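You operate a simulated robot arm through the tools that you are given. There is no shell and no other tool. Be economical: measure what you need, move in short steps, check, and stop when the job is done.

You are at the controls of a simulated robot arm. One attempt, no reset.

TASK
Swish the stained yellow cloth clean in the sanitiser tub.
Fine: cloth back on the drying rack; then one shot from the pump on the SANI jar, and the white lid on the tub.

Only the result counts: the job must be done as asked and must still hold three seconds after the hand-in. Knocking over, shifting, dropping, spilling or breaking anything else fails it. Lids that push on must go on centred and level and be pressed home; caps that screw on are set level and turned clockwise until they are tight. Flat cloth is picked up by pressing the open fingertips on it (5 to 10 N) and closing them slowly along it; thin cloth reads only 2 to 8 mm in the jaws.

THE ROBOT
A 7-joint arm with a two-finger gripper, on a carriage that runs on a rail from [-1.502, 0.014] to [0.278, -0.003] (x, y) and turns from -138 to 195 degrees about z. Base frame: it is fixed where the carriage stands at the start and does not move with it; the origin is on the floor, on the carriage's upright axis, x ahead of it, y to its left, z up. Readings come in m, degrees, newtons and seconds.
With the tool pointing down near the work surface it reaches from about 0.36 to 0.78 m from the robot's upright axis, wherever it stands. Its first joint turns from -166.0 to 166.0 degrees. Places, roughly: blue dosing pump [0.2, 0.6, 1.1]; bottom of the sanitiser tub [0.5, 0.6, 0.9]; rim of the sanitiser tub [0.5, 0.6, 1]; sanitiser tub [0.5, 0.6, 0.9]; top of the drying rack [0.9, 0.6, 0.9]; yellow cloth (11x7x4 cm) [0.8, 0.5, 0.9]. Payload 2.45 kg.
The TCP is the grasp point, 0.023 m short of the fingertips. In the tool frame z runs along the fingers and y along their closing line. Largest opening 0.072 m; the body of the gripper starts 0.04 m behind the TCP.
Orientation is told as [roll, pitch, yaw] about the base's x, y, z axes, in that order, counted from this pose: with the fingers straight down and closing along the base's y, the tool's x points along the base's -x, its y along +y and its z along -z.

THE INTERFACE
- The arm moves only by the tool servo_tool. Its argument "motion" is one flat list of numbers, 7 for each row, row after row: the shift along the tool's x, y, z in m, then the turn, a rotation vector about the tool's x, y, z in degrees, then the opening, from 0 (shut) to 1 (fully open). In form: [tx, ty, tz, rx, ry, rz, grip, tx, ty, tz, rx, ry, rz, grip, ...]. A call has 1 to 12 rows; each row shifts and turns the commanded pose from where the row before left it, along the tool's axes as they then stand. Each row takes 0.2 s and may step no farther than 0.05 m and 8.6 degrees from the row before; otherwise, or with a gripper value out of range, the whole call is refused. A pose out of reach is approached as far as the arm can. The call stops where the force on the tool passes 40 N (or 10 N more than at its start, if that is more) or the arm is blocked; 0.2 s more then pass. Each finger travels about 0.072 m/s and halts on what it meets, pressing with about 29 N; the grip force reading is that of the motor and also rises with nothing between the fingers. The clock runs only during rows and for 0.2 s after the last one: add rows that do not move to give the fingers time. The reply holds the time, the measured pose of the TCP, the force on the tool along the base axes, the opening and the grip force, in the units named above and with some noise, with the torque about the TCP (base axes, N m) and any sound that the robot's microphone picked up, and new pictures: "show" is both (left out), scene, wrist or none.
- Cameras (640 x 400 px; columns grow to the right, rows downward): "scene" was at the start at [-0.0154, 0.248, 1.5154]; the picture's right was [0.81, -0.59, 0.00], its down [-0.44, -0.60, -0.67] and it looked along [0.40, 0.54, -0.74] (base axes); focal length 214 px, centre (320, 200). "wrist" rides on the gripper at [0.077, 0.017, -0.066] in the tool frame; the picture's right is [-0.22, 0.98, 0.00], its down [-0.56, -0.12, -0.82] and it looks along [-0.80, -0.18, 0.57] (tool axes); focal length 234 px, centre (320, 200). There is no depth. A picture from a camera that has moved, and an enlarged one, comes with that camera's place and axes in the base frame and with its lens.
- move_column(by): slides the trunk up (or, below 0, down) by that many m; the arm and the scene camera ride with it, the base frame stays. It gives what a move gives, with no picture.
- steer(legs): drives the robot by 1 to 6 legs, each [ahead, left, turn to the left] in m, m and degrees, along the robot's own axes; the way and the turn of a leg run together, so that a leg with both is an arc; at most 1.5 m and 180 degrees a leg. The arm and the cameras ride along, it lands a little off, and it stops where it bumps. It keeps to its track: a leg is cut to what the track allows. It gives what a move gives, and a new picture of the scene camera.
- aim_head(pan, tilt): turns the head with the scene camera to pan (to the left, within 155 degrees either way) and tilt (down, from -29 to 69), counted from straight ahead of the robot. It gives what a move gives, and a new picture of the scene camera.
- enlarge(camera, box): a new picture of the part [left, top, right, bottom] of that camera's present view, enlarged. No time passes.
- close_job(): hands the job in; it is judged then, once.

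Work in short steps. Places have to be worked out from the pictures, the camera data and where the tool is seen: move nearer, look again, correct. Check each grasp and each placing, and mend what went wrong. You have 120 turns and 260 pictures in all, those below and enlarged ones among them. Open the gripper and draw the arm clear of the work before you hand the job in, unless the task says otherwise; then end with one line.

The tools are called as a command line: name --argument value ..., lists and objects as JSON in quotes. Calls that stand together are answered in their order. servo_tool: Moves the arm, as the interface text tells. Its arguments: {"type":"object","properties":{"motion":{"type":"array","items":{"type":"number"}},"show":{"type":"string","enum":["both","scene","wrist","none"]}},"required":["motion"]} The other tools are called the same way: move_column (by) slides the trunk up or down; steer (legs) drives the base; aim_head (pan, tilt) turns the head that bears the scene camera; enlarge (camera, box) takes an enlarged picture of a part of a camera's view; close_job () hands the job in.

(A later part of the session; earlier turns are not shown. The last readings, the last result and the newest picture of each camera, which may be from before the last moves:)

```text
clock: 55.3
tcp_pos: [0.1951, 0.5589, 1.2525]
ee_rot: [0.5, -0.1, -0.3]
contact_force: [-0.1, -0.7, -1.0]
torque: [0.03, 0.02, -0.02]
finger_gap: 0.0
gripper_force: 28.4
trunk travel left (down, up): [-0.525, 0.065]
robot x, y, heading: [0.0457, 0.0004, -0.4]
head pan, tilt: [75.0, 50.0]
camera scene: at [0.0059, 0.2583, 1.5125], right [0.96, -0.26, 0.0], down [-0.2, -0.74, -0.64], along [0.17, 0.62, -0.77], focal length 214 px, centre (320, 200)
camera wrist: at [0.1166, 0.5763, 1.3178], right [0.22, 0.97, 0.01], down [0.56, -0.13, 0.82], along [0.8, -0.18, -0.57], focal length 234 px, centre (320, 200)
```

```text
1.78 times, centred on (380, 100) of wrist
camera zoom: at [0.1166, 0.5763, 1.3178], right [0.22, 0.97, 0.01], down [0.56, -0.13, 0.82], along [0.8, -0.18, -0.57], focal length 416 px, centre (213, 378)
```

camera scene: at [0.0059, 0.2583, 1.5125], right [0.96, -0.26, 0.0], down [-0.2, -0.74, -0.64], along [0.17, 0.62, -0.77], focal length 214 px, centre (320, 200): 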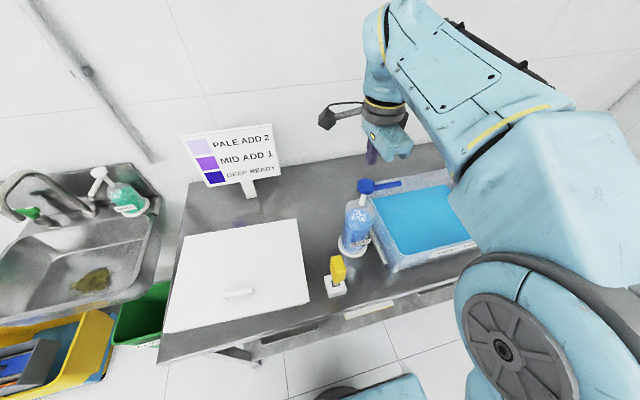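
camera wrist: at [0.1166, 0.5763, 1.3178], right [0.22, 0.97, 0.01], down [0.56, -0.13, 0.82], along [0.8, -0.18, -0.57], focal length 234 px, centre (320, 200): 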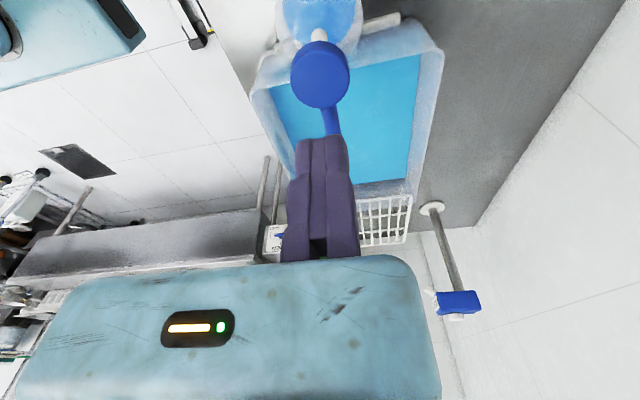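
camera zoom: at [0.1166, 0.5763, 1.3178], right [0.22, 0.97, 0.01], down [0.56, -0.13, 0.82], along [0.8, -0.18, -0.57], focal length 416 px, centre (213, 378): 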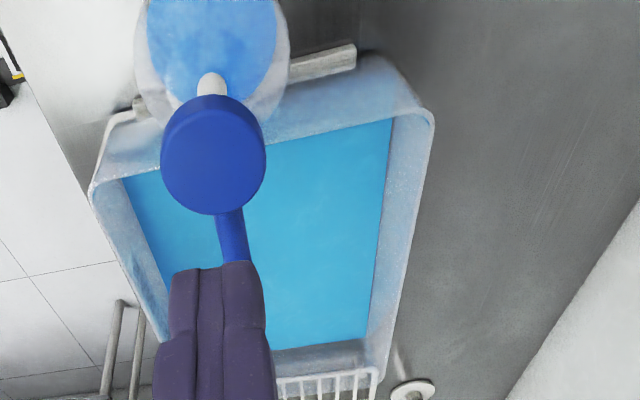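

This view also refines the tub rim: x 0.279–0.612, y 0.437–0.688, yaw about -1°. I'll resend the move with shorter rows.

servo_tool --motion '[0.02, -0.03, -0.02, 0, 0, 0, 0, 0.035, -0.03, -0.01, 0, 0, 0, 0.5, 0.04, -0.02, 0, 0, 0, 0, 1, 0.048, 0, 0, 0, 0, 0, 1, 0.048, 0, 0, 0, 0, 0, 1, 0.048, 0, 0, 0, 0, 0, 1, 0.048, 0, 0, 0, 0, 1, 1, 0.048, 0, 0, 0, 0, 1, 1, 0.048, 0, 0, 0, 0, 1, 1, 0.048, 0, 0, 0, 0, 0, 1, 0.03, 0, 0.02, 0, 0, 0, 1, 0, 0, 0, 0, 0, 0, 1]'

enlarge --camera "wrist" --box '[200, 0, 560, 200]'

```text
clock: 57.2
tcp_pos: [-0.0603, 0.5186, 1.287]
ee_rot: [1.1, 0.1, -13.4]
contact_force: [-0.2, -0.8, 0.8]
torque: [0.02, 0.02, -0.03]
finger_gap: 0.0718
gripper_force: 0.1
trunk travel left (down, up): [-0.525, 0.065]
robot x, y, heading: [0.0446, -0.0018, -0.0]
head pan, tilt: [75.0, 50.0]
stopped in row 9: the arm was blocked; the commanded pose is now the measured one
camera scene: at [0.0061, 0.2576, 1.5126], right [0.96, -0.26, 0.0], down [-0.2, -0.74, -0.64], along [0.17, 0.62, -0.77], focal length 214 px, centre (320, 200)
camera wrist: at [-0.1322, 0.5518, 1.3536], right [0.44, 0.9, 0.02], down [0.51, -0.27, 0.81], along [0.74, -0.35, -0.58], focal length 234 px, centre (320, 200)
```

scene: 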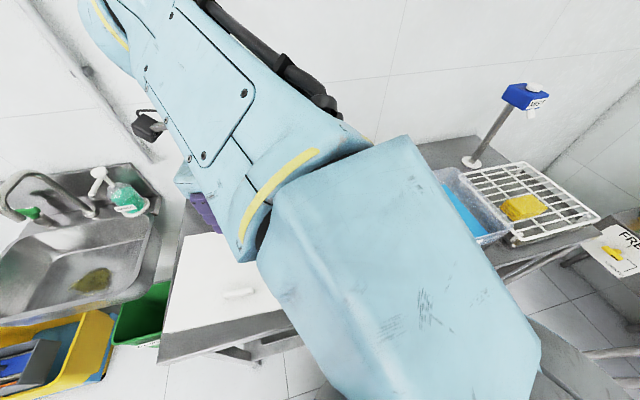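
wrist: 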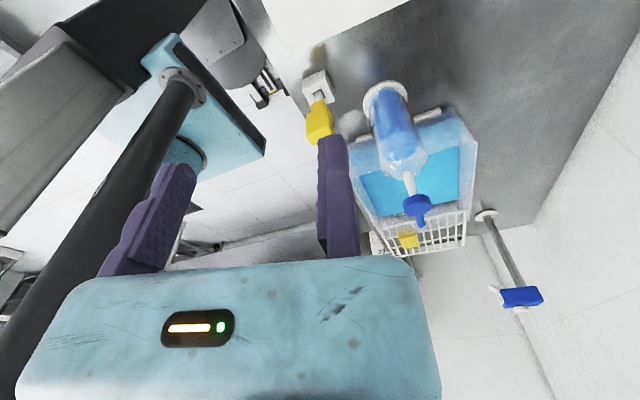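

```text
1.78 times, centred on (380, 100) of wrist
camera zoom: at [-0.1322, 0.5518, 1.3536], right [0.44, 0.9, 0.02], down [0.51, -0.27, 0.81], along [0.74, -0.35, -0.58], focal length 416 px, centre (213, 378)
```

zoom: 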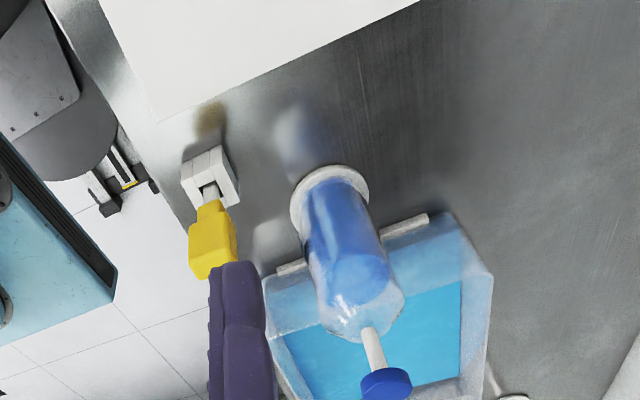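

The arm was blocked turning past 90° from here, probably by its own head or mast, and the measured yaw is -13°. I'll back off to the right, then drive the carriage left so the lid is on the arm's good side.

servo_tool --motion '[-0.03, 0, 0, 0, 0, -2, 1, -0.04, -0.01, 0, 0, 0, -2, 1, -0.04, -0.01, 0, 0, 0, -2, 1, -0.04, -0.01, 0, 0, 0, -2, 1, -0.04, -0.01, 0, 0, 0, -2, 1, -0.03, -0.02, 0, 0, 0, -2, 1, 0, -0.02, 0, 0, 0, -1, 1, 0, 0, 0, 0, 0, 0, 1]'

```text
clock: 59.0
tcp_pos: [0.1491, 0.4052, 1.2851]
ee_rot: [1.1, -0.1, -0.3]
contact_force: [0.4, -0.3, -0.6]
torque: [0.02, 0.03, 0.01]
finger_gap: 0.072
gripper_force: 0.0
trunk travel left (down, up): [-0.525, 0.065]
robot x, y, heading: [0.0406, 0.0014, -0.1]
head pan, tilt: [75.0, 50.0]
camera scene: at [0.0058, 0.2581, 1.5125], right [0.96, -0.26, 0.0], down [-0.2, -0.74, -0.64], along [0.17, 0.62, -0.77], focal length 214 px, centre (320, 200)
camera wrist: at [0.0708, 0.4227, 1.3518], right [0.22, 0.97, 0.02], down [0.56, -0.14, 0.82], along [0.8, -0.17, -0.58], focal length 234 px, centre (320, 200)
```

scene: 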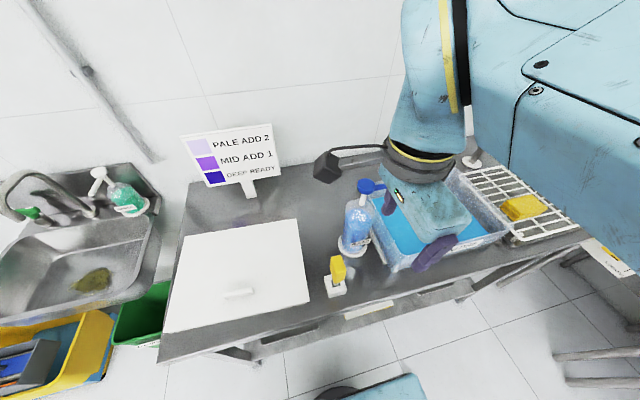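
wrist: 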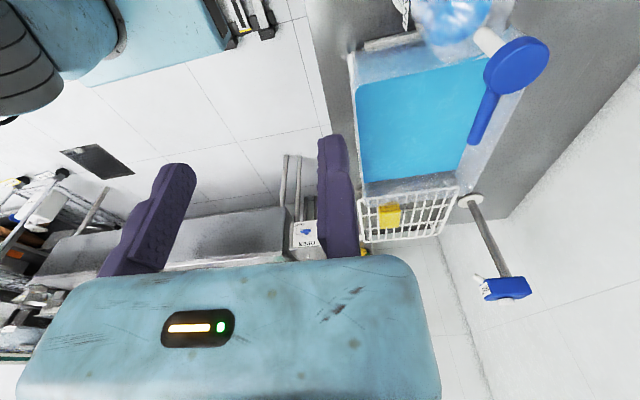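

The sign and everything else are undisturbed. I'll drive left 0.44 m, which also puts the wrist camera in a good spot to view the lid.

steer --legs '[[-0.44, 0, 0]]'

servo_tool --motion '[0, 0.02, 0.02, 0, 0, 1, 1, 0, 0.02, 0.02, 0, 0, 1, 1, 0, 0.02, 0.02, 0, 0, 1.5, 1, 0, 0, 0, 0, 0, 0, 1]'

enlarge --camera "wrist" --box '[240, 0, 540, 190]'

```text
clock: 61.8
tcp_pos: [-0.2898, 0.4105, 1.2857]
ee_rot: [1.0, -0.1, -0.2]
contact_force: [0.1, -0.2, 0.5]
torque: [-0.02, 0.0, 0.0]
finger_gap: 0.072
gripper_force: 0.0
trunk travel left (down, up): [-0.525, 0.065]
robot x, y, heading: [-0.3891, 0.0038, -0.1]
head pan, tilt: [75.0, 50.0]
camera scene: at [-0.4325, 0.2624, 1.5125], right [0.97, -0.26, 0.0], down [-0.2, -0.74, -0.64], along [0.17, 0.62, -0.77], focal length 214 px, centre (320, 200)
```

scene: 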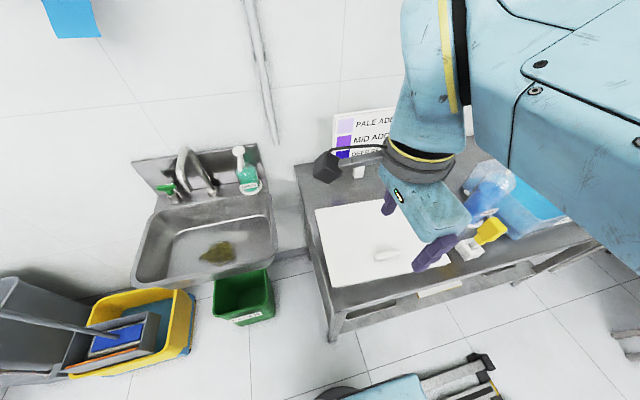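

```text
clock: 62.8
tcp_pos: [-0.2876, 0.4709, 1.2249]
ee_rot: [1.1, 0.0, -3.7]
contact_force: [-0.3, 0.3, -0.1]
torque: [-0.02, -0.01, 0.01]
finger_gap: 0.0721
gripper_force: 0.2
trunk travel left (down, up): [-0.525, 0.065]
robot x, y, heading: [-0.3897, 0.0048, -0.0]
head pan, tilt: [75.0, 50.0]
camera scene: at [-0.4323, 0.2629, 1.5124], right [0.97, -0.26, 0.0], down [-0.2, -0.74, -0.64], along [0.17, 0.62, -0.77], focal length 214 px, centre (320, 200)
camera wrist: at [-0.3644, 0.4922, 1.2903], right [0.28, 0.96, 0.02], down [0.55, -0.18, 0.82], along [0.79, -0.22, -0.58], focal length 234 px, centre (320, 200)
```

scene: 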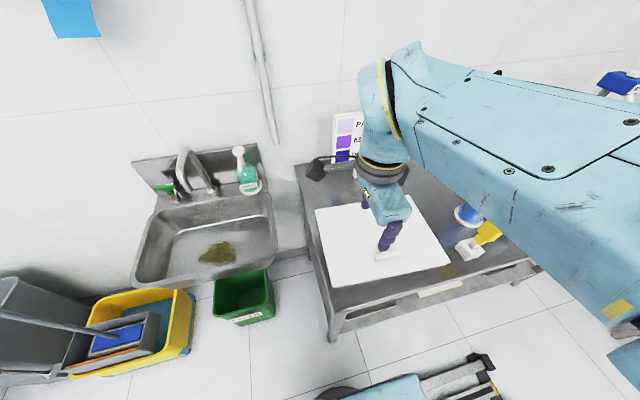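
wrist: 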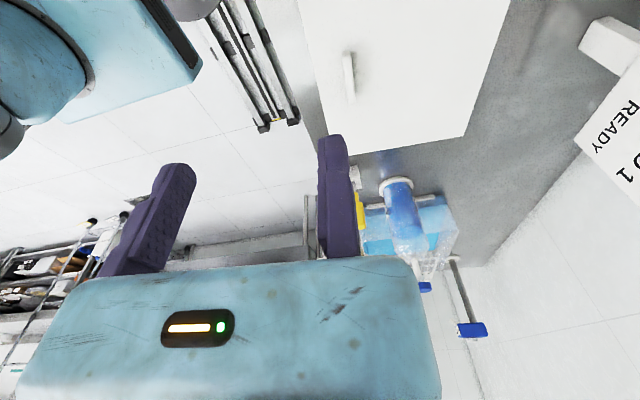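

```text
2.11 times, centred on (390, 95) of wrist
camera zoom: at [-0.3644, 0.4922, 1.2903], right [0.28, 0.96, 0.02], down [0.55, -0.18, 0.82], along [0.79, -0.22, -0.58], focal length 493 px, centre (173, 421)
```

zoom: 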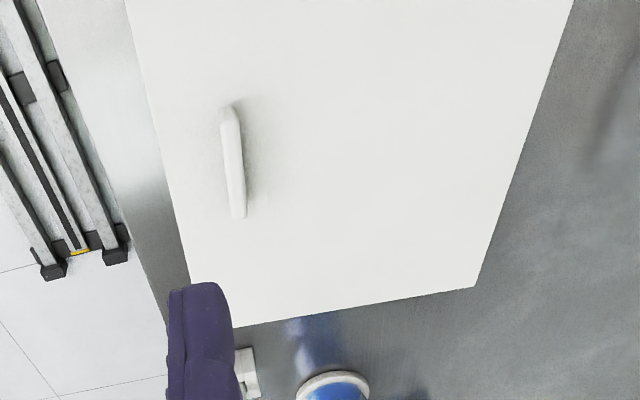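

Triangulation gives the handle at about (-0.157, 0.489) with a low top at z≈0.90, and the lid top at z≈0.89. I'll go above it with the fixed finger safely to the +y side, take out the 1° roll, and check.

servo_tool --motion '[-0.03, 0.012, 0.03, 1.1, 0, 0, 1, -0.03, 0.012, 0.035, 0, 0, 0, 1, -0.03, 0.012, 0.035, 0, 0, 0, 1, -0.03, 0.011, 0.035, 0, 0, 0, 1, -0.008, 0, 0.04, 0, 0, 0, 1, 0, 0, 0.04, 0, 0, 0, 1, 0, 0, 0.03, 0, 0, 0, 1, 0, 0, 0, 0, 0, 0, 1]'

enlarge --camera "wrist" --box '[120, 0, 480, 230]'

enlarge --camera "scene" --box '[300, 160, 480, 310]'

```text
clock: 64.5
tcp_pos: [-0.1553, 0.5107, 0.9811]
ee_rot: [0.0, 0.0, -3.7]
contact_force: [-0.2, 0.2, -1.0]
torque: [0.05, 0.03, -0.01]
finger_gap: 0.0722
gripper_force: 0.0
trunk travel left (down, up): [-0.525, 0.065]
robot x, y, heading: [-0.3898, 0.0023, -0.1]
head pan, tilt: [75.0, 50.0]
camera scene: at [-0.4323, 0.2627, 1.5124], right [0.97, -0.26, 0.0], down [-0.2, -0.74, -0.64], along [0.17, 0.62, -0.77], focal length 214 px, centre (320, 200)
camera wrist: at [-0.2317, 0.5338, 1.0475], right [0.28, 0.96, 0.0], down [0.55, -0.16, 0.82], along [0.79, -0.23, -0.57], focal length 234 px, centre (320, 200)
```

scene: 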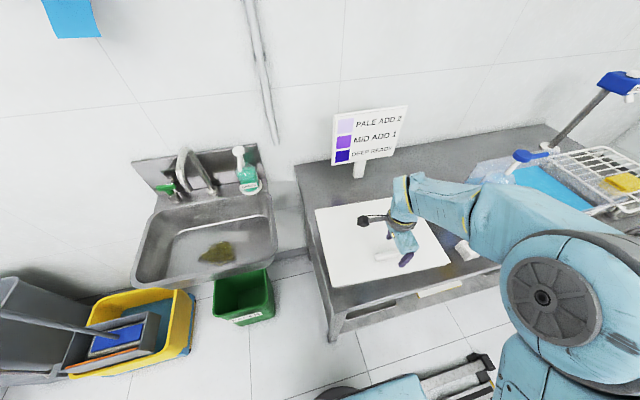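
wrist: 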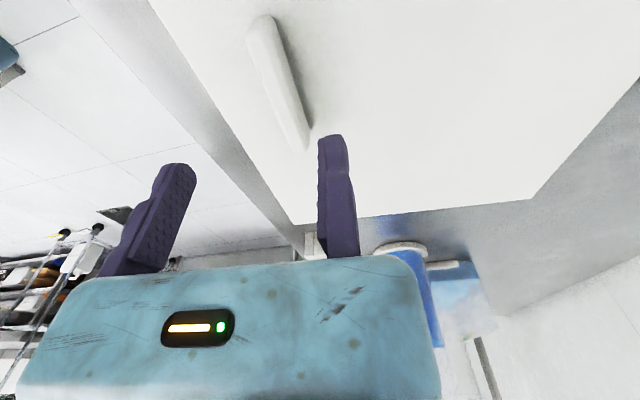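

```text
1.74 times, centred on (300, 115) of wrist
camera zoom: at [-0.2317, 0.5338, 1.0475], right [0.28, 0.96, 0.0], down [0.55, -0.16, 0.82], along [0.79, -0.23, -0.57], focal length 407 px, centre (355, 348)
```

zoom: 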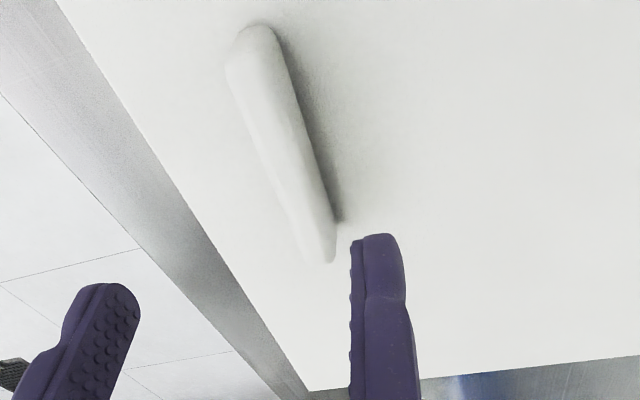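

```text
2.67 times, centred on (390, 235) of scene
camera zoom: at [-0.4323, 0.2627, 1.5124], right [0.97, -0.26, 0.0], down [-0.2, -0.74, -0.64], along [0.17, 0.62, -0.77], focal length 572 px, centre (133, 107)
```

zoom: 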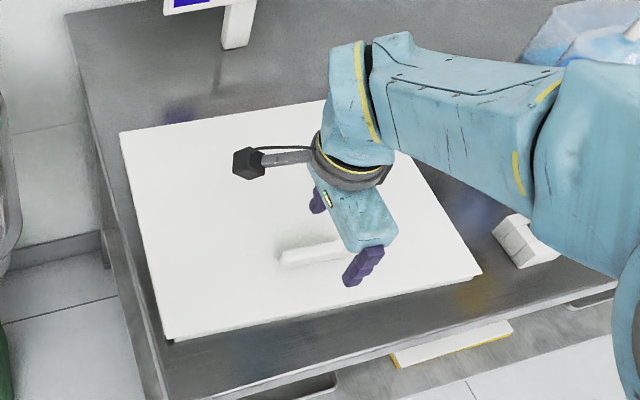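

The handle axis is at about y 0.489 and lies between the fingers, with the fixed finger about 14 mm clear. I'll descend in small steps until the tips touch the lid.

servo_tool --motion '[0, 0, 0.02, 0, 0, 0, 1, 0, 0, 0.02, 0, 0, 0, 1, 0, 0, 0.01, 0, 0, 0, 1, 0, 0, 0.005, 0, 0, 0, 1, 0, 0, 0.004, 0, 0, 0, 1, 0, 0, 0.003, 0, 0, 0, 1, 0, 0, 0, 0, 0, 0, 1]' --show "wrist"

enlarge --camera "scene" --box '[330, 190, 450, 290]'

```text
clock: 66.2
tcp_pos: [-0.1569, 0.5101, 0.9209]
ee_rot: [0.1, 0.0, -3.6]
contact_force: [-0.2, 0.3, 0.1]
torque: [0.05, -0.01, 0.01]
finger_gap: 0.0718
gripper_force: 0.2
trunk travel left (down, up): [-0.525, 0.065]
robot x, y, heading: [-0.39, 0.0031, -0.0]
head pan, tilt: [75.0, 50.0]
camera wrist: at [-0.2334, 0.5339, 0.9858], right [0.28, 0.96, 0.0], down [0.55, -0.16, 0.82], along [0.79, -0.23, -0.57], focal length 234 px, centre (320, 200)
```

wrist: 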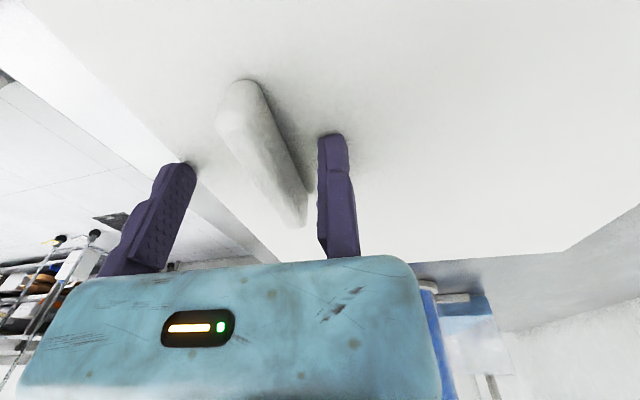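

```text
4.00 times, centred on (390, 240) of scene
camera zoom: at [-0.4324, 0.2625, 1.5125], right [0.97, -0.26, 0.0], down [-0.2, -0.74, -0.64], along [0.17, 0.62, -0.77], focal length 858 px, centre (40, 40)
```

zoom: 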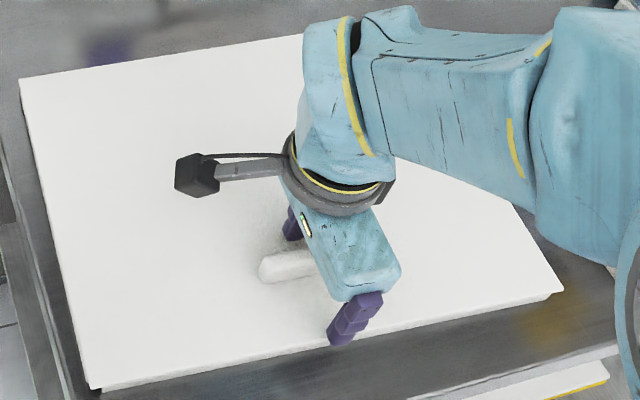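

Close but no contact yet at tip z 0.898. I'll continue in 3 mm steps.

servo_tool --motion '[0, 0, 0.003, 0, 0, 0, 1, 0, 0, 0.003, 0, 0, 0, 1, 0, 0, 0, 0, 0, 0, 1]' --show "none"

```text
clock: 66.8
tcp_pos: [-0.1563, 0.5112, 0.9202]
ee_rot: [0.5, -0.2, -3.8]
contact_force: [-0.5, -5.0, 20.1]
torque: [-1.59, 0.1, -0.23]
finger_gap: 0.0717
gripper_force: 0.1
trunk travel left (down, up): [-0.525, 0.065]
robot x, y, heading: [-0.393, 0.0042, -0.2]
head pan, tilt: [75.0, 50.0]
stopped in row 3: the force on the tool passed its limit at 43 N (the readings are from after the stop); the commanded pose is now the measured one
```

The moving fingertip touched first, so the lid top is at z≈0.897. I'll lift 1.5 mm, slide 12 mm to -y to bring the fixed finger next to the handle, then close.

servo_tool --motion '[0, 0, -0.003, 0, 0, 0, 1, 0, -0.004, 0, 0, 0, 0, 1, 0, -0.004, 0, 0, 0, 0, 1, 0, -0.004, 0, 0, 0, 0, 1, 0, 0, 0, 0, 0, 0, 1]' --show "wrist"

enlarge --camera "wrist" --box '[120, 40, 420, 260]'

```text
clock: 68.0
tcp_pos: [-0.1574, 0.5, 0.9214]
ee_rot: [0.4, -0.2, -3.7]
contact_force: [-0.1, -0.1, 0.4]
torque: [-0.02, 0.01, 0.01]
finger_gap: 0.0722
gripper_force: 0.1
trunk travel left (down, up): [-0.525, 0.065]
robot x, y, heading: [-0.3898, 0.0046, -0.2]
head pan, tilt: [75.0, 50.0]
camera wrist: at [-0.2339, 0.5223, 0.9868], right [0.28, 0.96, 0.01], down [0.55, -0.17, 0.82], along [0.79, -0.23, -0.57], focal length 234 px, centre (320, 200)
```

wrist: 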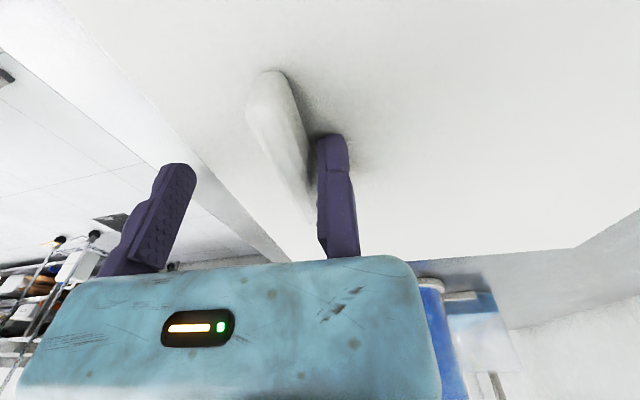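

```text
1.82 times, centred on (270, 150) of wrist
camera zoom: at [-0.2339, 0.5223, 0.9868], right [0.28, 0.96, 0.01], down [0.55, -0.17, 0.82], along [0.79, -0.23, -0.57], focal length 426 px, centre (411, 291)
```

zoom: 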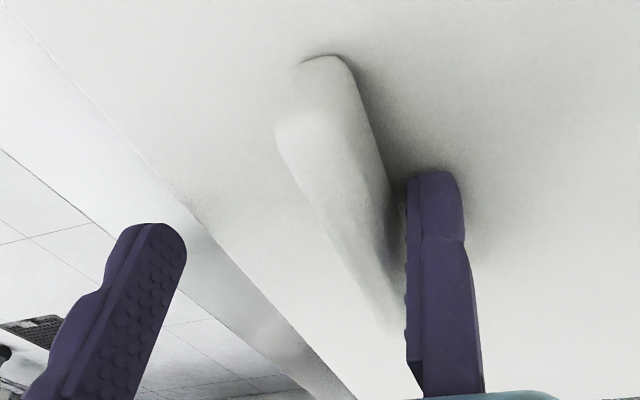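

The fixed finger is beside the handle. I'll close slowly onto it.

servo_tool --motion '[0, 0, 0, 0, 0, 0, 0.8, 0, 0, 0, 0, 0, 0, 0.6, 0, 0, 0, 0, 0, 0, 0.45, 0, 0, 0, 0, 0, 0, 0.35, 0, 0, 0, 0, 0, 0, 0.25, 0, 0, 0, 0, 0, 0, 0.15, 0, 0, 0, 0, 0, 0, 0.05, 0, 0, 0, 0, 0, 0, 0, 0, 0, 0, 0, 0, 0, 0]' --show "wrist"

```text
clock: 70.0
tcp_pos: [-0.1556, 0.4991, 0.9218]
ee_rot: [0.4, -0.3, -3.7]
contact_force: [-0.4, -0.6, 1.1]
torque: [-0.38, 0.01, 0.04]
finger_gap: 0.0135
gripper_force: 28.7
trunk travel left (down, up): [-0.525, 0.065]
robot x, y, heading: [-0.391, 0.0073, -0.1]
head pan, tilt: [75.0, 50.0]
camera wrist: at [-0.2338, 0.5222, 0.9868], right [0.28, 0.96, 0.01], down [0.55, -0.17, 0.82], along [0.79, -0.23, -0.57], focal length 234 px, centre (320, 200)
```

wrist: 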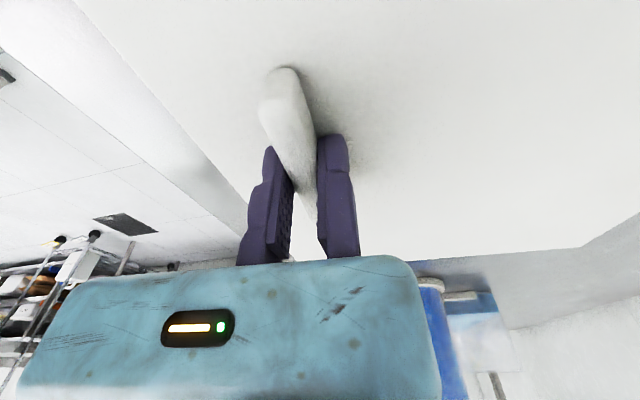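

The handle is gripped at 13.5 mm. I'll lift 2 cm and watch for tilt or slip.

servo_tool --motion '[0, 0, -0.005, 0, 0, 0, 0, 0, 0, -0.005, 0, 0, 0, 0, 0, 0, -0.01, 0, 0, 0, 0, 0, 0, 0, 0, 0, 0, 0]'

enlarge --camera "scene" --box '[300, 160, 480, 310]'

```text
clock: 71.0
tcp_pos: [-0.1571, 0.4997, 0.9402]
ee_rot: [0.4, -0.3, -3.6]
contact_force: [-0.5, -0.2, -3.5]
torque: [-0.23, 0.02, -0.01]
finger_gap: 0.0137
gripper_force: 28.7
trunk travel left (down, up): [-0.525, 0.065]
robot x, y, heading: [-0.3931, 0.0029, 0.0]
head pan, tilt: [75.0, 50.0]
camera scene: at [-0.4322, 0.2625, 1.5125], right [0.97, -0.26, 0.0], down [-0.2, -0.74, -0.64], along [0.17, 0.62, -0.77], focal length 214 px, centre (320, 200)
camera wrist: at [-0.2339, 0.5231, 1.0062], right [0.28, 0.96, 0.01], down [0.55, -0.17, 0.82], along [0.79, -0.23, -0.57], focal length 234 px, centre (320, 200)
```

scene: 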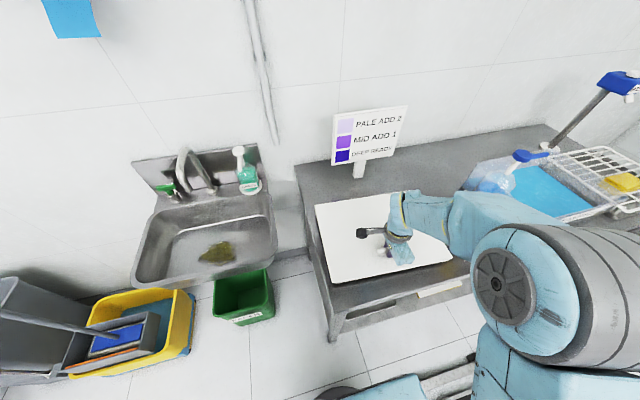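
wrist: 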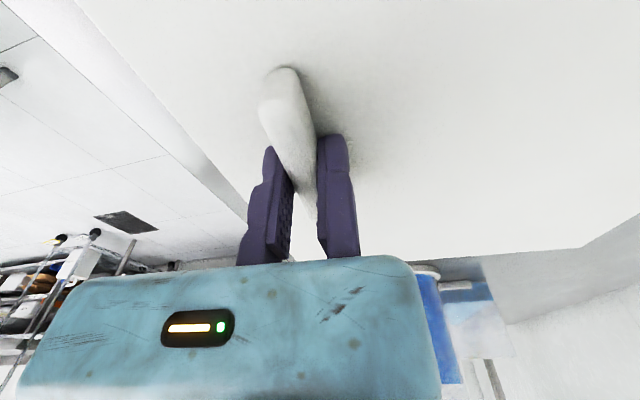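

```text
2.67 times, centred on (390, 235) of scene
camera zoom: at [-0.4322, 0.2625, 1.5125], right [0.97, -0.26, 0.0], down [-0.2, -0.74, -0.64], along [0.17, 0.62, -0.77], focal length 572 px, centre (133, 107)
```

zoom: 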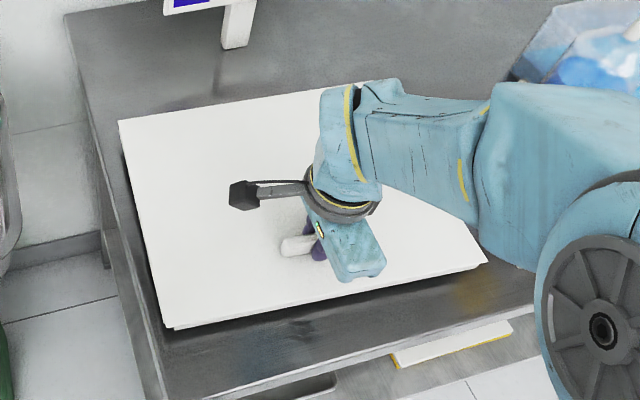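

The lid lifts cleanly, weighing about 3.5 N, with no visible tilt or slip. I'll raise it high and pull in a bit so it clears the pump before driving over.

servo_tool --motion '[0, -0.003, -0.03, 0, 0, 0, 0, 0, -0.005, -0.035, 0, 0, 0, 0, 0, -0.005, -0.04, 0, 0, 0, 0, 0, -0.007, -0.04, 0, 0, 0, 0, 0, -0.007, -0.04, 0, 0, 0, 0, 0, -0.007, -0.04, 0, 0, 0, 0, 0, -0.007, -0.04, 0, 0, 0, 0, 0, -0.007, -0.04, 0, 0, 0, 0, 0, 0, -0.02, 0, 0, 0, 0, 0, 0, 0, 0, 0, 0, 0]'

```text
clock: 73.2
tcp_pos: [-0.1594, 0.4502, 1.2647]
ee_rot: [0.4, -0.3, -3.6]
contact_force: [0.3, -0.1, -3.5]
torque: [-0.24, 0.02, -0.03]
finger_gap: 0.0136
gripper_force: 29.1
trunk travel left (down, up): [-0.525, 0.065]
robot x, y, heading: [-0.3884, 0.0022, -0.1]
head pan, tilt: [75.0, 50.0]
camera scene: at [-0.4322, 0.2627, 1.5124], right [0.97, -0.26, 0.0], down [-0.2, -0.74, -0.64], along [0.17, 0.62, -0.77], focal length 214 px, centre (320, 200)
camera wrist: at [-0.2369, 0.4734, 1.3305], right [0.28, 0.96, 0.01], down [0.55, -0.17, 0.82], along [0.79, -0.23, -0.57], focal length 234 px, centre (320, 200)
```

scene: 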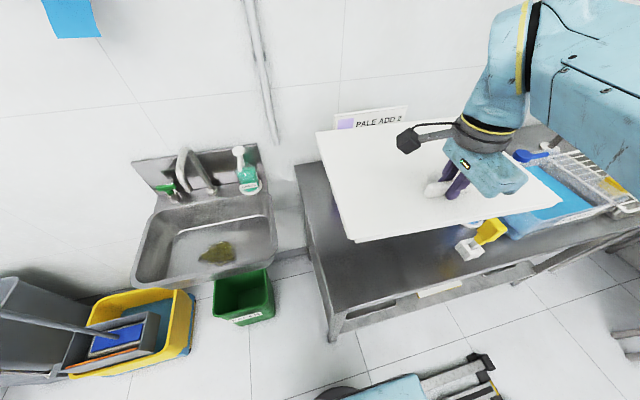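
wrist: 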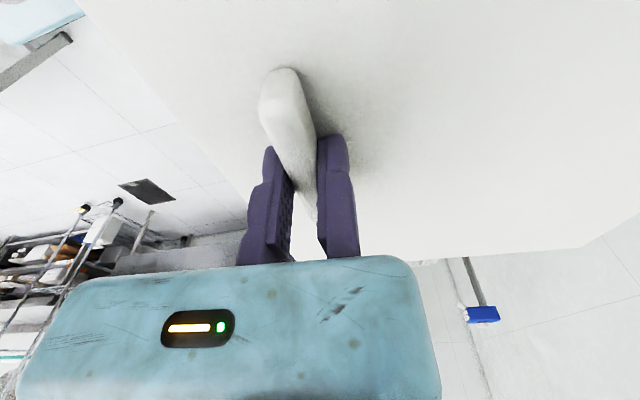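

The lid is steady at z≈1.24, well above the pump. I'll drive right by 0.58 m.

steer --legs '[[0.58, 0, 0]]'

aim_head --pan 60 --tilt 50

```text
clock: 76.5
tcp_pos: [0.4074, 0.4456, 1.265]
ee_rot: [0.4, -0.3, -3.8]
contact_force: [0.0, -0.1, -2.5]
torque: [-0.2, 0.02, -0.01]
finger_gap: 0.0137
gripper_force: 28.7
trunk travel left (down, up): [-0.525, 0.065]
robot x, y, heading: [0.1769, -0.0019, -0.1]
head pan, tilt: [75.0, 50.0]
camera scene: at [0.1348, 0.2574, 1.5124], right [0.97, -0.26, 0.0], down [-0.2, -0.74, -0.64], along [0.17, 0.62, -0.77], focal length 214 px, centre (320, 200)
```

scene: 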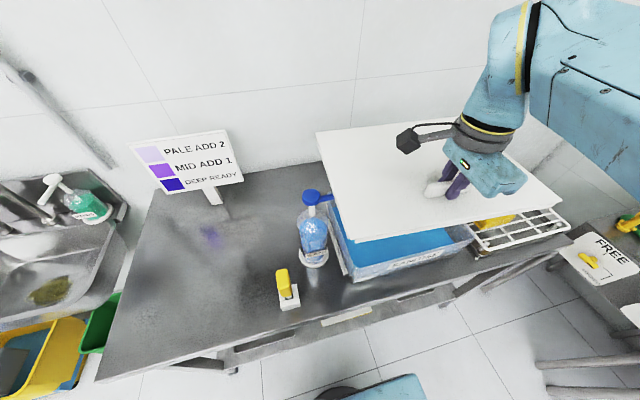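

```text
clock: 77.3
tcp_pos: [0.4069, 0.4461, 1.264]
ee_rot: [0.4, -0.2, -3.8]
contact_force: [0.1, 0.7, -3.1]
torque: [-0.23, 0.05, 0.03]
finger_gap: 0.0137
gripper_force: 29.4
trunk travel left (down, up): [-0.525, 0.065]
robot x, y, heading: [0.176, -0.0023, 0.2]
head pan, tilt: [60.0, 50.0]
camera scene: at [0.1532, 0.2496, 1.5124], right [0.86, -0.5, 0.0], down [-0.38, -0.66, -0.64], along [0.32, 0.56, -0.77], focal length 214 px, centre (320, 200)
```

scene: 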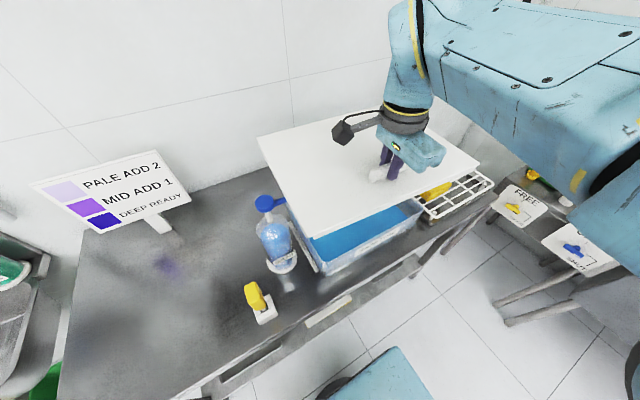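

The lid now hangs over the tub. I'll measure its corners against the tool for the final offset.

enlarge --camera "scene" --box '[240, 90, 500, 290]'

```text
2.00 times, centred on (370, 190) of scene
camera zoom: at [0.1532, 0.2496, 1.5124], right [0.86, -0.5, 0.0], down [-0.38, -0.66, -0.64], along [0.32, 0.56, -0.77], focal length 429 px, centre (220, 220)
```

zoom: 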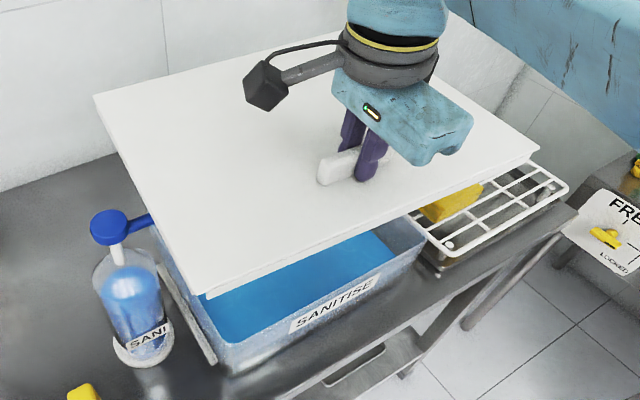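

The tub yaw is about -1° and the lid's is -3.7°. I'll rotate +2.7° and shift towards +x, so the left edge clears the spout before lowering.

servo_tool --motion '[-0.025, 0.012, 0, 0, 0, -0.9, 0, -0.025, 0.012, 0, 0, 0, -0.9, 0, -0.025, 0.012, 0, 0, 0, -0.9, 0, -0.017, 0.011, 0, 0, 0, 0, 0, 0, 0, 0.03, 0, 0, 0, 0, 0, 0, 0.03, 0, 0, 0, 0, 0, 0, 0, 0, 0, 0, 0]'

enlarge --camera "scene" --box '[240, 110, 500, 290]'

```text
clock: 78.9
tcp_pos: [0.5022, 0.4895, 1.2042]
ee_rot: [0.5, -0.2, -1.1]
contact_force: [-0.4, 0.3, -3.2]
torque: [-0.22, 0.03, 0.0]
finger_gap: 0.0137
gripper_force: 28.8
trunk travel left (down, up): [-0.525, 0.065]
robot x, y, heading: [0.175, -0.0064, -0.4]
head pan, tilt: [60.0, 50.0]
camera scene: at [0.1534, 0.2498, 1.5124], right [0.86, -0.5, 0.0], down [-0.39, -0.66, -0.64], along [0.32, 0.56, -0.77], focal length 214 px, centre (320, 200)
camera wrist: at [0.4236, 0.5087, 1.2707], right [0.24, 0.97, 0.01], down [0.56, -0.14, 0.82], along [0.8, -0.19, -0.57], focal length 234 px, centre (320, 200)
```

scene: 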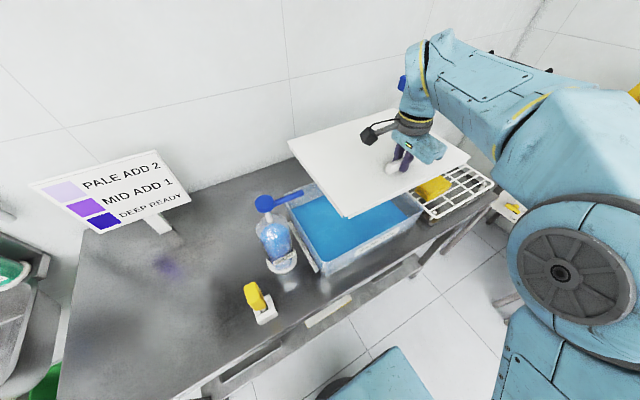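
wrist: 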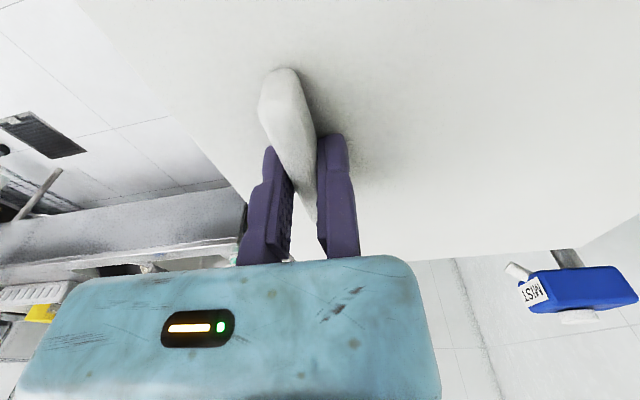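

```text
2.22 times, centred on (370, 200) of scene
camera zoom: at [0.1534, 0.2498, 1.5124], right [0.86, -0.5, 0.0], down [-0.39, -0.66, -0.64], along [0.32, 0.56, -0.77], focal length 477 px, centre (209, 200)
```

zoom: 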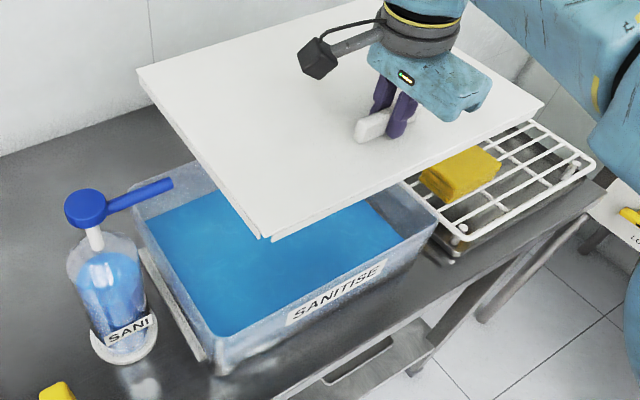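

Measured lid: 0.362 x 0.272 m, with its centre offset (-0.006, +0.076) from the TCP. I'll lower to z 1.10, below the spout and above the rim, then compare against the tub.

servo_tool --motion '[0, 0, 0.03, 0, 0, 0, 0, 0, 0, 0.03, 0, 0, 0, 0, 0, 0, 0.025, 0, 0, 0, 0, 0, 0, 0.02, 0, 0, 0, 0, 0, 0, 0, 0, 0, 0, 0]' --show "scene"

enlarge --camera "scene" --box '[250, 120, 480, 280]'

enlarge --camera "scene" --box '[250, 170, 350, 280]'

```text
clock: 80.1
tcp_pos: [0.5011, 0.4881, 1.0994]
ee_rot: [0.4, -0.2, -1.0]
contact_force: [0.3, -0.2, -3.6]
torque: [-0.22, 0.02, 0.0]
finger_gap: 0.0138
gripper_force: 28.8
trunk travel left (down, up): [-0.525, 0.065]
robot x, y, heading: [0.1731, -0.0005, -0.0]
head pan, tilt: [60.0, 50.0]
camera scene: at [0.1533, 0.2497, 1.5124], right [0.86, -0.5, 0.0], down [-0.39, -0.66, -0.64], along [0.32, 0.56, -0.77], focal length 214 px, centre (320, 200)
```

scene: 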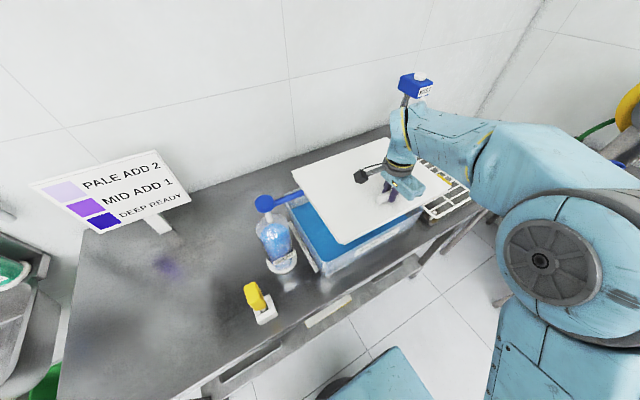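

```text
2.50 times, centred on (365, 200) of scene
camera zoom: at [0.1533, 0.2497, 1.5124], right [0.86, -0.5, 0.0], down [-0.39, -0.66, -0.64], along [0.32, 0.56, -0.77], focal length 536 px, centre (208, 200)
```

zoom: 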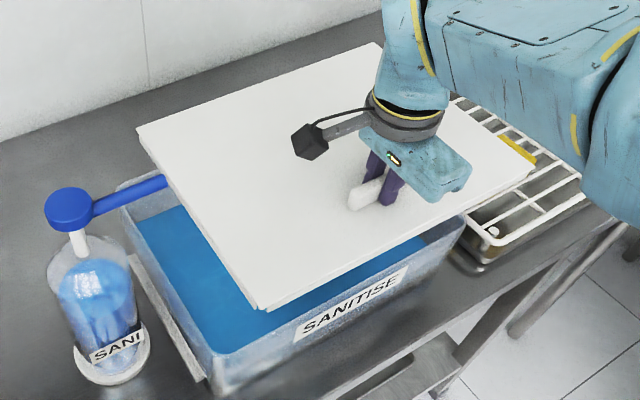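

```text
3.64 times, centred on (300, 225) of scene
camera zoom: at [0.1533, 0.2497, 1.5124], right [0.86, -0.5, 0.0], down [-0.39, -0.66, -0.64], along [0.32, 0.56, -0.77], focal length 780 px, centre (393, 109)
```

zoom: 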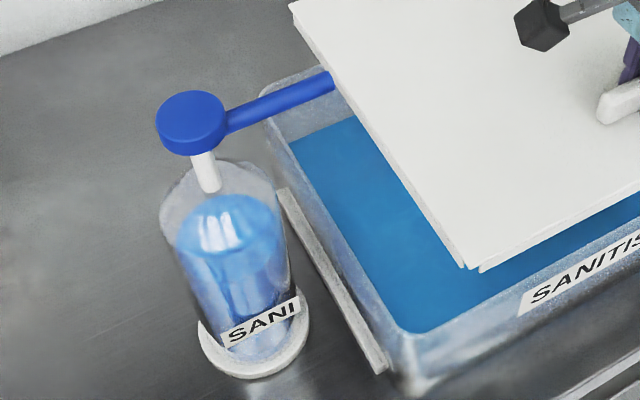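

The lid has a plate plus a smaller inner lip underneath. Triangulation puts the rim at z≈1.0 and the tub centre at (0.4455, 0.5645), so the TCP target is (0.4515, 0.488). I'll slide the lid under the spout and look.

servo_tool --motion '[0.02, 0, 0, -0.4, 0, 0, 0, 0.02, -0.001, 0, 0, 0, 0, 0, 0.01, 0, 0, 0, 0, 0, 0, 0, 0, 0.02, 0, 0, 0, 0, 0, 0, 0.01, 0, 0, 0, 0, 0, 0, 0, 0, 0, 0, 0]'

enlarge --camera "scene" --box '[250, 120, 480, 280]'

enlarge --camera "scene" --box '[250, 170, 350, 280]'

```text
clock: 81.5
tcp_pos: [0.4527, 0.4891, 1.0686]
ee_rot: [0.9, -0.2, -1.1]
contact_force: [0.0, 0.1, -3.1]
torque: [-0.23, 0.02, -0.01]
finger_gap: 0.0138
gripper_force: 29.2
trunk travel left (down, up): [-0.525, 0.065]
robot x, y, heading: [0.1776, -0.0047, -0.2]
head pan, tilt: [60.0, 50.0]
camera scene: at [0.1532, 0.2496, 1.5124], right [0.86, -0.5, 0.0], down [-0.39, -0.66, -0.64], along [0.32, 0.56, -0.77], focal length 214 px, centre (320, 200)
camera wrist: at [0.374, 0.5078, 1.1353], right [0.24, 0.97, 0.01], down [0.55, -0.15, 0.82], along [0.8, -0.19, -0.57], focal length 234 px, centre (320, 200)
```

scene: 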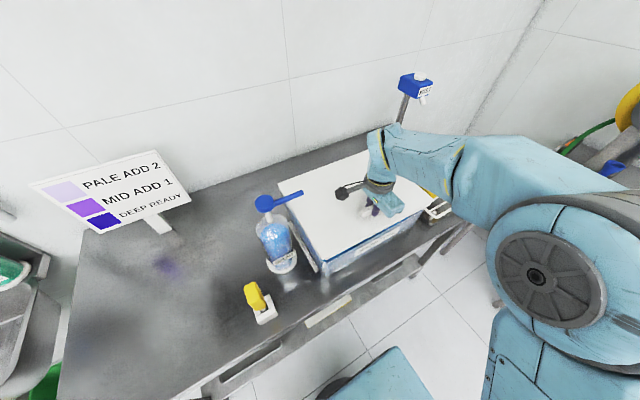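
wrist: 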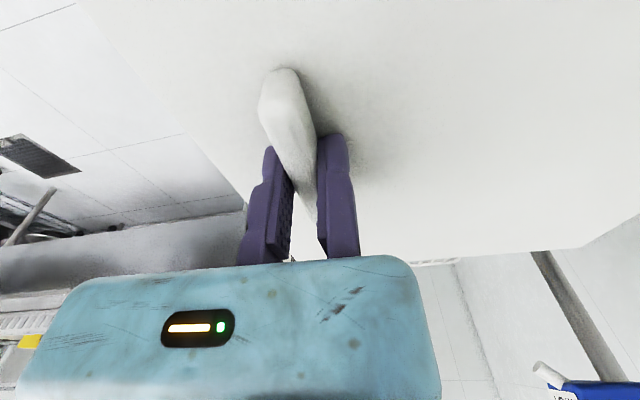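

```text
2.50 times, centred on (365, 200) of scene
camera zoom: at [0.1532, 0.2496, 1.5124], right [0.86, -0.5, 0.0], down [-0.39, -0.66, -0.64], along [0.32, 0.56, -0.77], focal length 536 px, centre (208, 200)
```

zoom: 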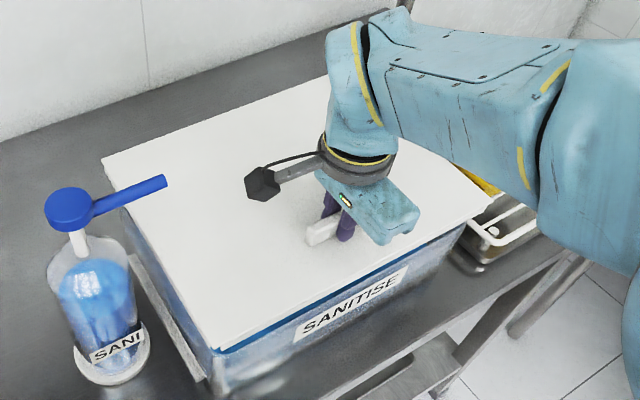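

```text
3.64 times, centred on (300, 225) of scene
camera zoom: at [0.1532, 0.2496, 1.5124], right [0.86, -0.5, 0.0], down [-0.39, -0.66, -0.64], along [0.32, 0.56, -0.77], focal length 780 px, centre (393, 109)
```

zoom: 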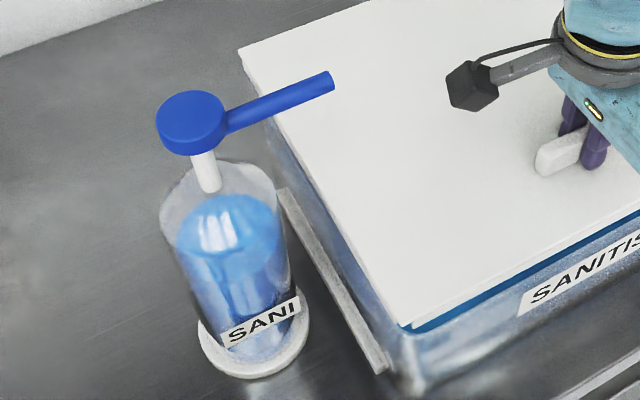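

The lid measures within 2 mm of the tub centre. I'll restore the grasp roll of 0.4°, then lower in small steps until the lip meets the rim.

servo_tool --motion '[0.001, -0.001, 0.008, 0.5, 0, 0, 0, 0, 0, 0.006, 0, 0, 0, 0, 0, 0, 0.004, 0, 0, 0, 0, 0, 0, 0.004, 0, 0, 0, 0, 0, 0, 0, 0, 0, 0, 0]' --show "none"

enlarge --camera "scene" --box '[260, 170, 440, 280]'

```text
clock: 82.7
tcp_pos: [0.4513, 0.4894, 1.0479]
ee_rot: [0.3, -0.2, -1.1]
contact_force: [-0.1, 0.7, -3.1]
torque: [-0.21, 0.07, 0.0]
finger_gap: 0.0134
gripper_force: 29.2
trunk travel left (down, up): [-0.525, 0.065]
robot x, y, heading: [0.1788, -0.003, -0.3]
head pan, tilt: [60.0, 50.0]
```

```text
3.56 times, centred on (350, 225) of scene
camera zoom: at [0.1533, 0.2496, 1.5124], right [0.86, -0.5, 0.0], down [-0.39, -0.66, -0.64], along [0.32, 0.56, -0.77], focal length 763 px, centre (213, 111)
```

zoom: 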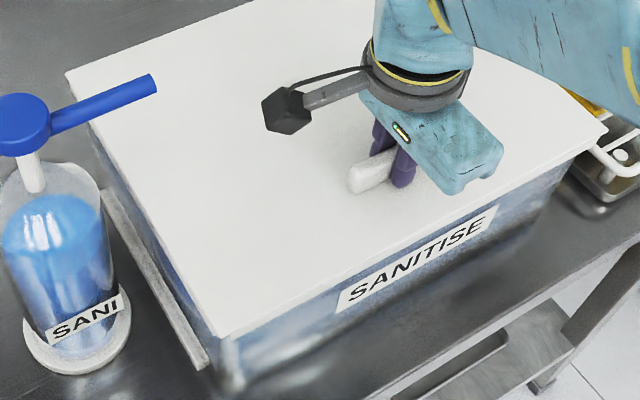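

The lid centre now measures (0.444, 0.567), within 3 mm. I'll nudge it 2 mm to -y and keep lowering.

servo_tool --motion '[-0.001, -0.002, 0.003, 0, 0, 0, 0, 0, 0, 0.003, 0, 0, 0, 0, 0, 0, 0.003, 0, 0, 0, 0, 0, 0, 0, 0, 0, 0, 0]' --show "none"

```text
clock: 83.7
tcp_pos: [0.4523, 0.4865, 1.0393]
ee_rot: [0.4, -0.2, -1.0]
contact_force: [-0.6, -0.5, 0.4]
torque: [0.43, -0.49, 0.03]
finger_gap: 0.0135
gripper_force: 29.1
trunk travel left (down, up): [-0.525, 0.065]
robot x, y, heading: [0.1738, -0.0, -0.1]
head pan, tilt: [60.0, 50.0]
```

The first contact is at the back-right corner, from the torque signature, while the front is still free. I'll look closely at the corners.

enlarge --camera "scene" --box '[290, 215, 370, 285]'

enlarge --camera "scene" --box '[370, 180, 450, 250]'

enlarge --camera "scene" --box '[260, 170, 340, 240]'

```text
5.71 times, centred on (330, 250) of scene
camera zoom: at [0.1531, 0.2493, 1.5125], right [0.86, -0.5, 0.0], down [-0.39, -0.66, -0.64], along [0.32, 0.56, -0.77], focal length 1226 px, centre (263, -86)
```

zoom: 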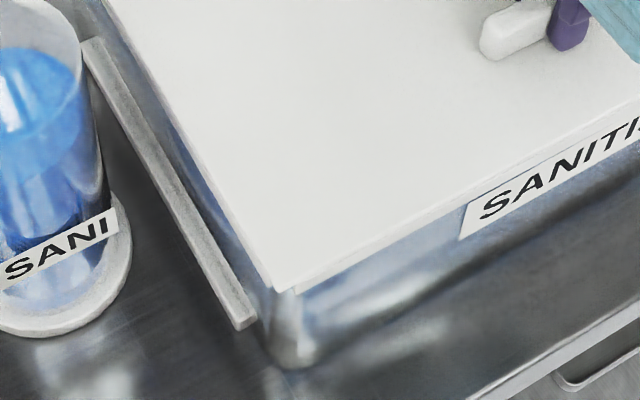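

```text
5.71 times, centred on (410, 215) of scene
camera zoom: at [0.1531, 0.2493, 1.5125], right [0.86, -0.5, 0.0], down [-0.39, -0.66, -0.64], along [0.32, 0.56, -0.77], focal length 1226 px, centre (-194, 114)
```

zoom: 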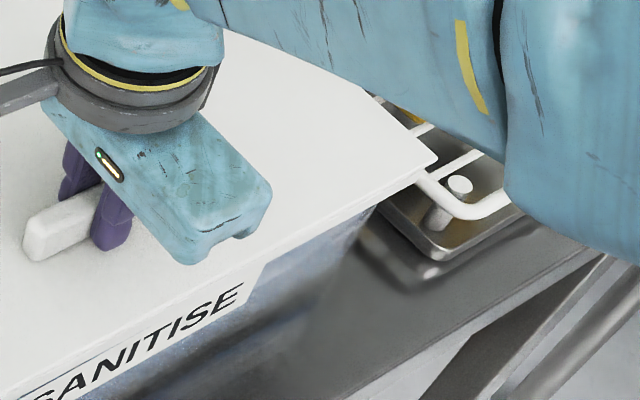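

```text
5.71 times, centred on (300, 205) of scene
camera zoom: at [0.1531, 0.2493, 1.5125], right [0.86, -0.5, 0.0], down [-0.39, -0.66, -0.64], along [0.32, 0.56, -0.77], focal length 1226 px, centre (434, 171)
```

zoom: 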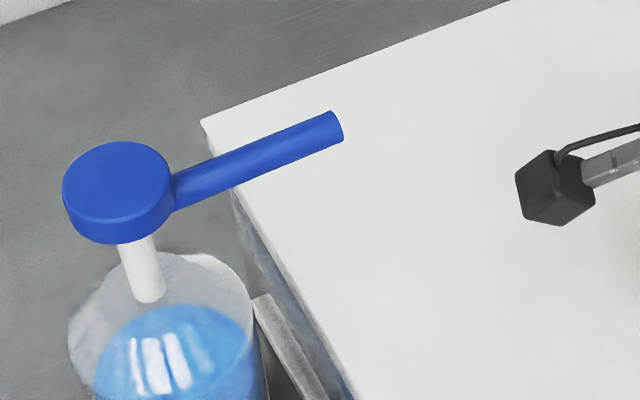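

The corner geometry puts the lid about 2–3 mm too far to -x and -y, which fits the back-right contact. I'll lift 3 mm, shift (+3, +3) mm, and lower again while reading the torque.

servo_tool --motion '[0, 0, -0.003, 0, 0, 0, 0, -0.003, 0.003, 0, 0, 0, 0, 0, 0, 0, 0.002, 0, 0, 0, 0, 0, 0, 0.001, 0, 0, 0, 0, 0, 0, 0.001, 0, 0, 0, 0, 0, 0, 0, 0, 0, 0, 0]' --show "none"

```text
clock: 85.1
tcp_pos: [0.4561, 0.4897, 1.0398]
ee_rot: [0.5, -0.4, -1.0]
contact_force: [3.1, 12.3, 35.2]
torque: [-0.98, -0.07, 0.01]
finger_gap: 0.0138
gripper_force: 29.3
trunk travel left (down, up): [-0.525, 0.065]
robot x, y, heading: [0.1793, -0.0019, -0.1]
head pan, tilt: [60.0, 50.0]
```

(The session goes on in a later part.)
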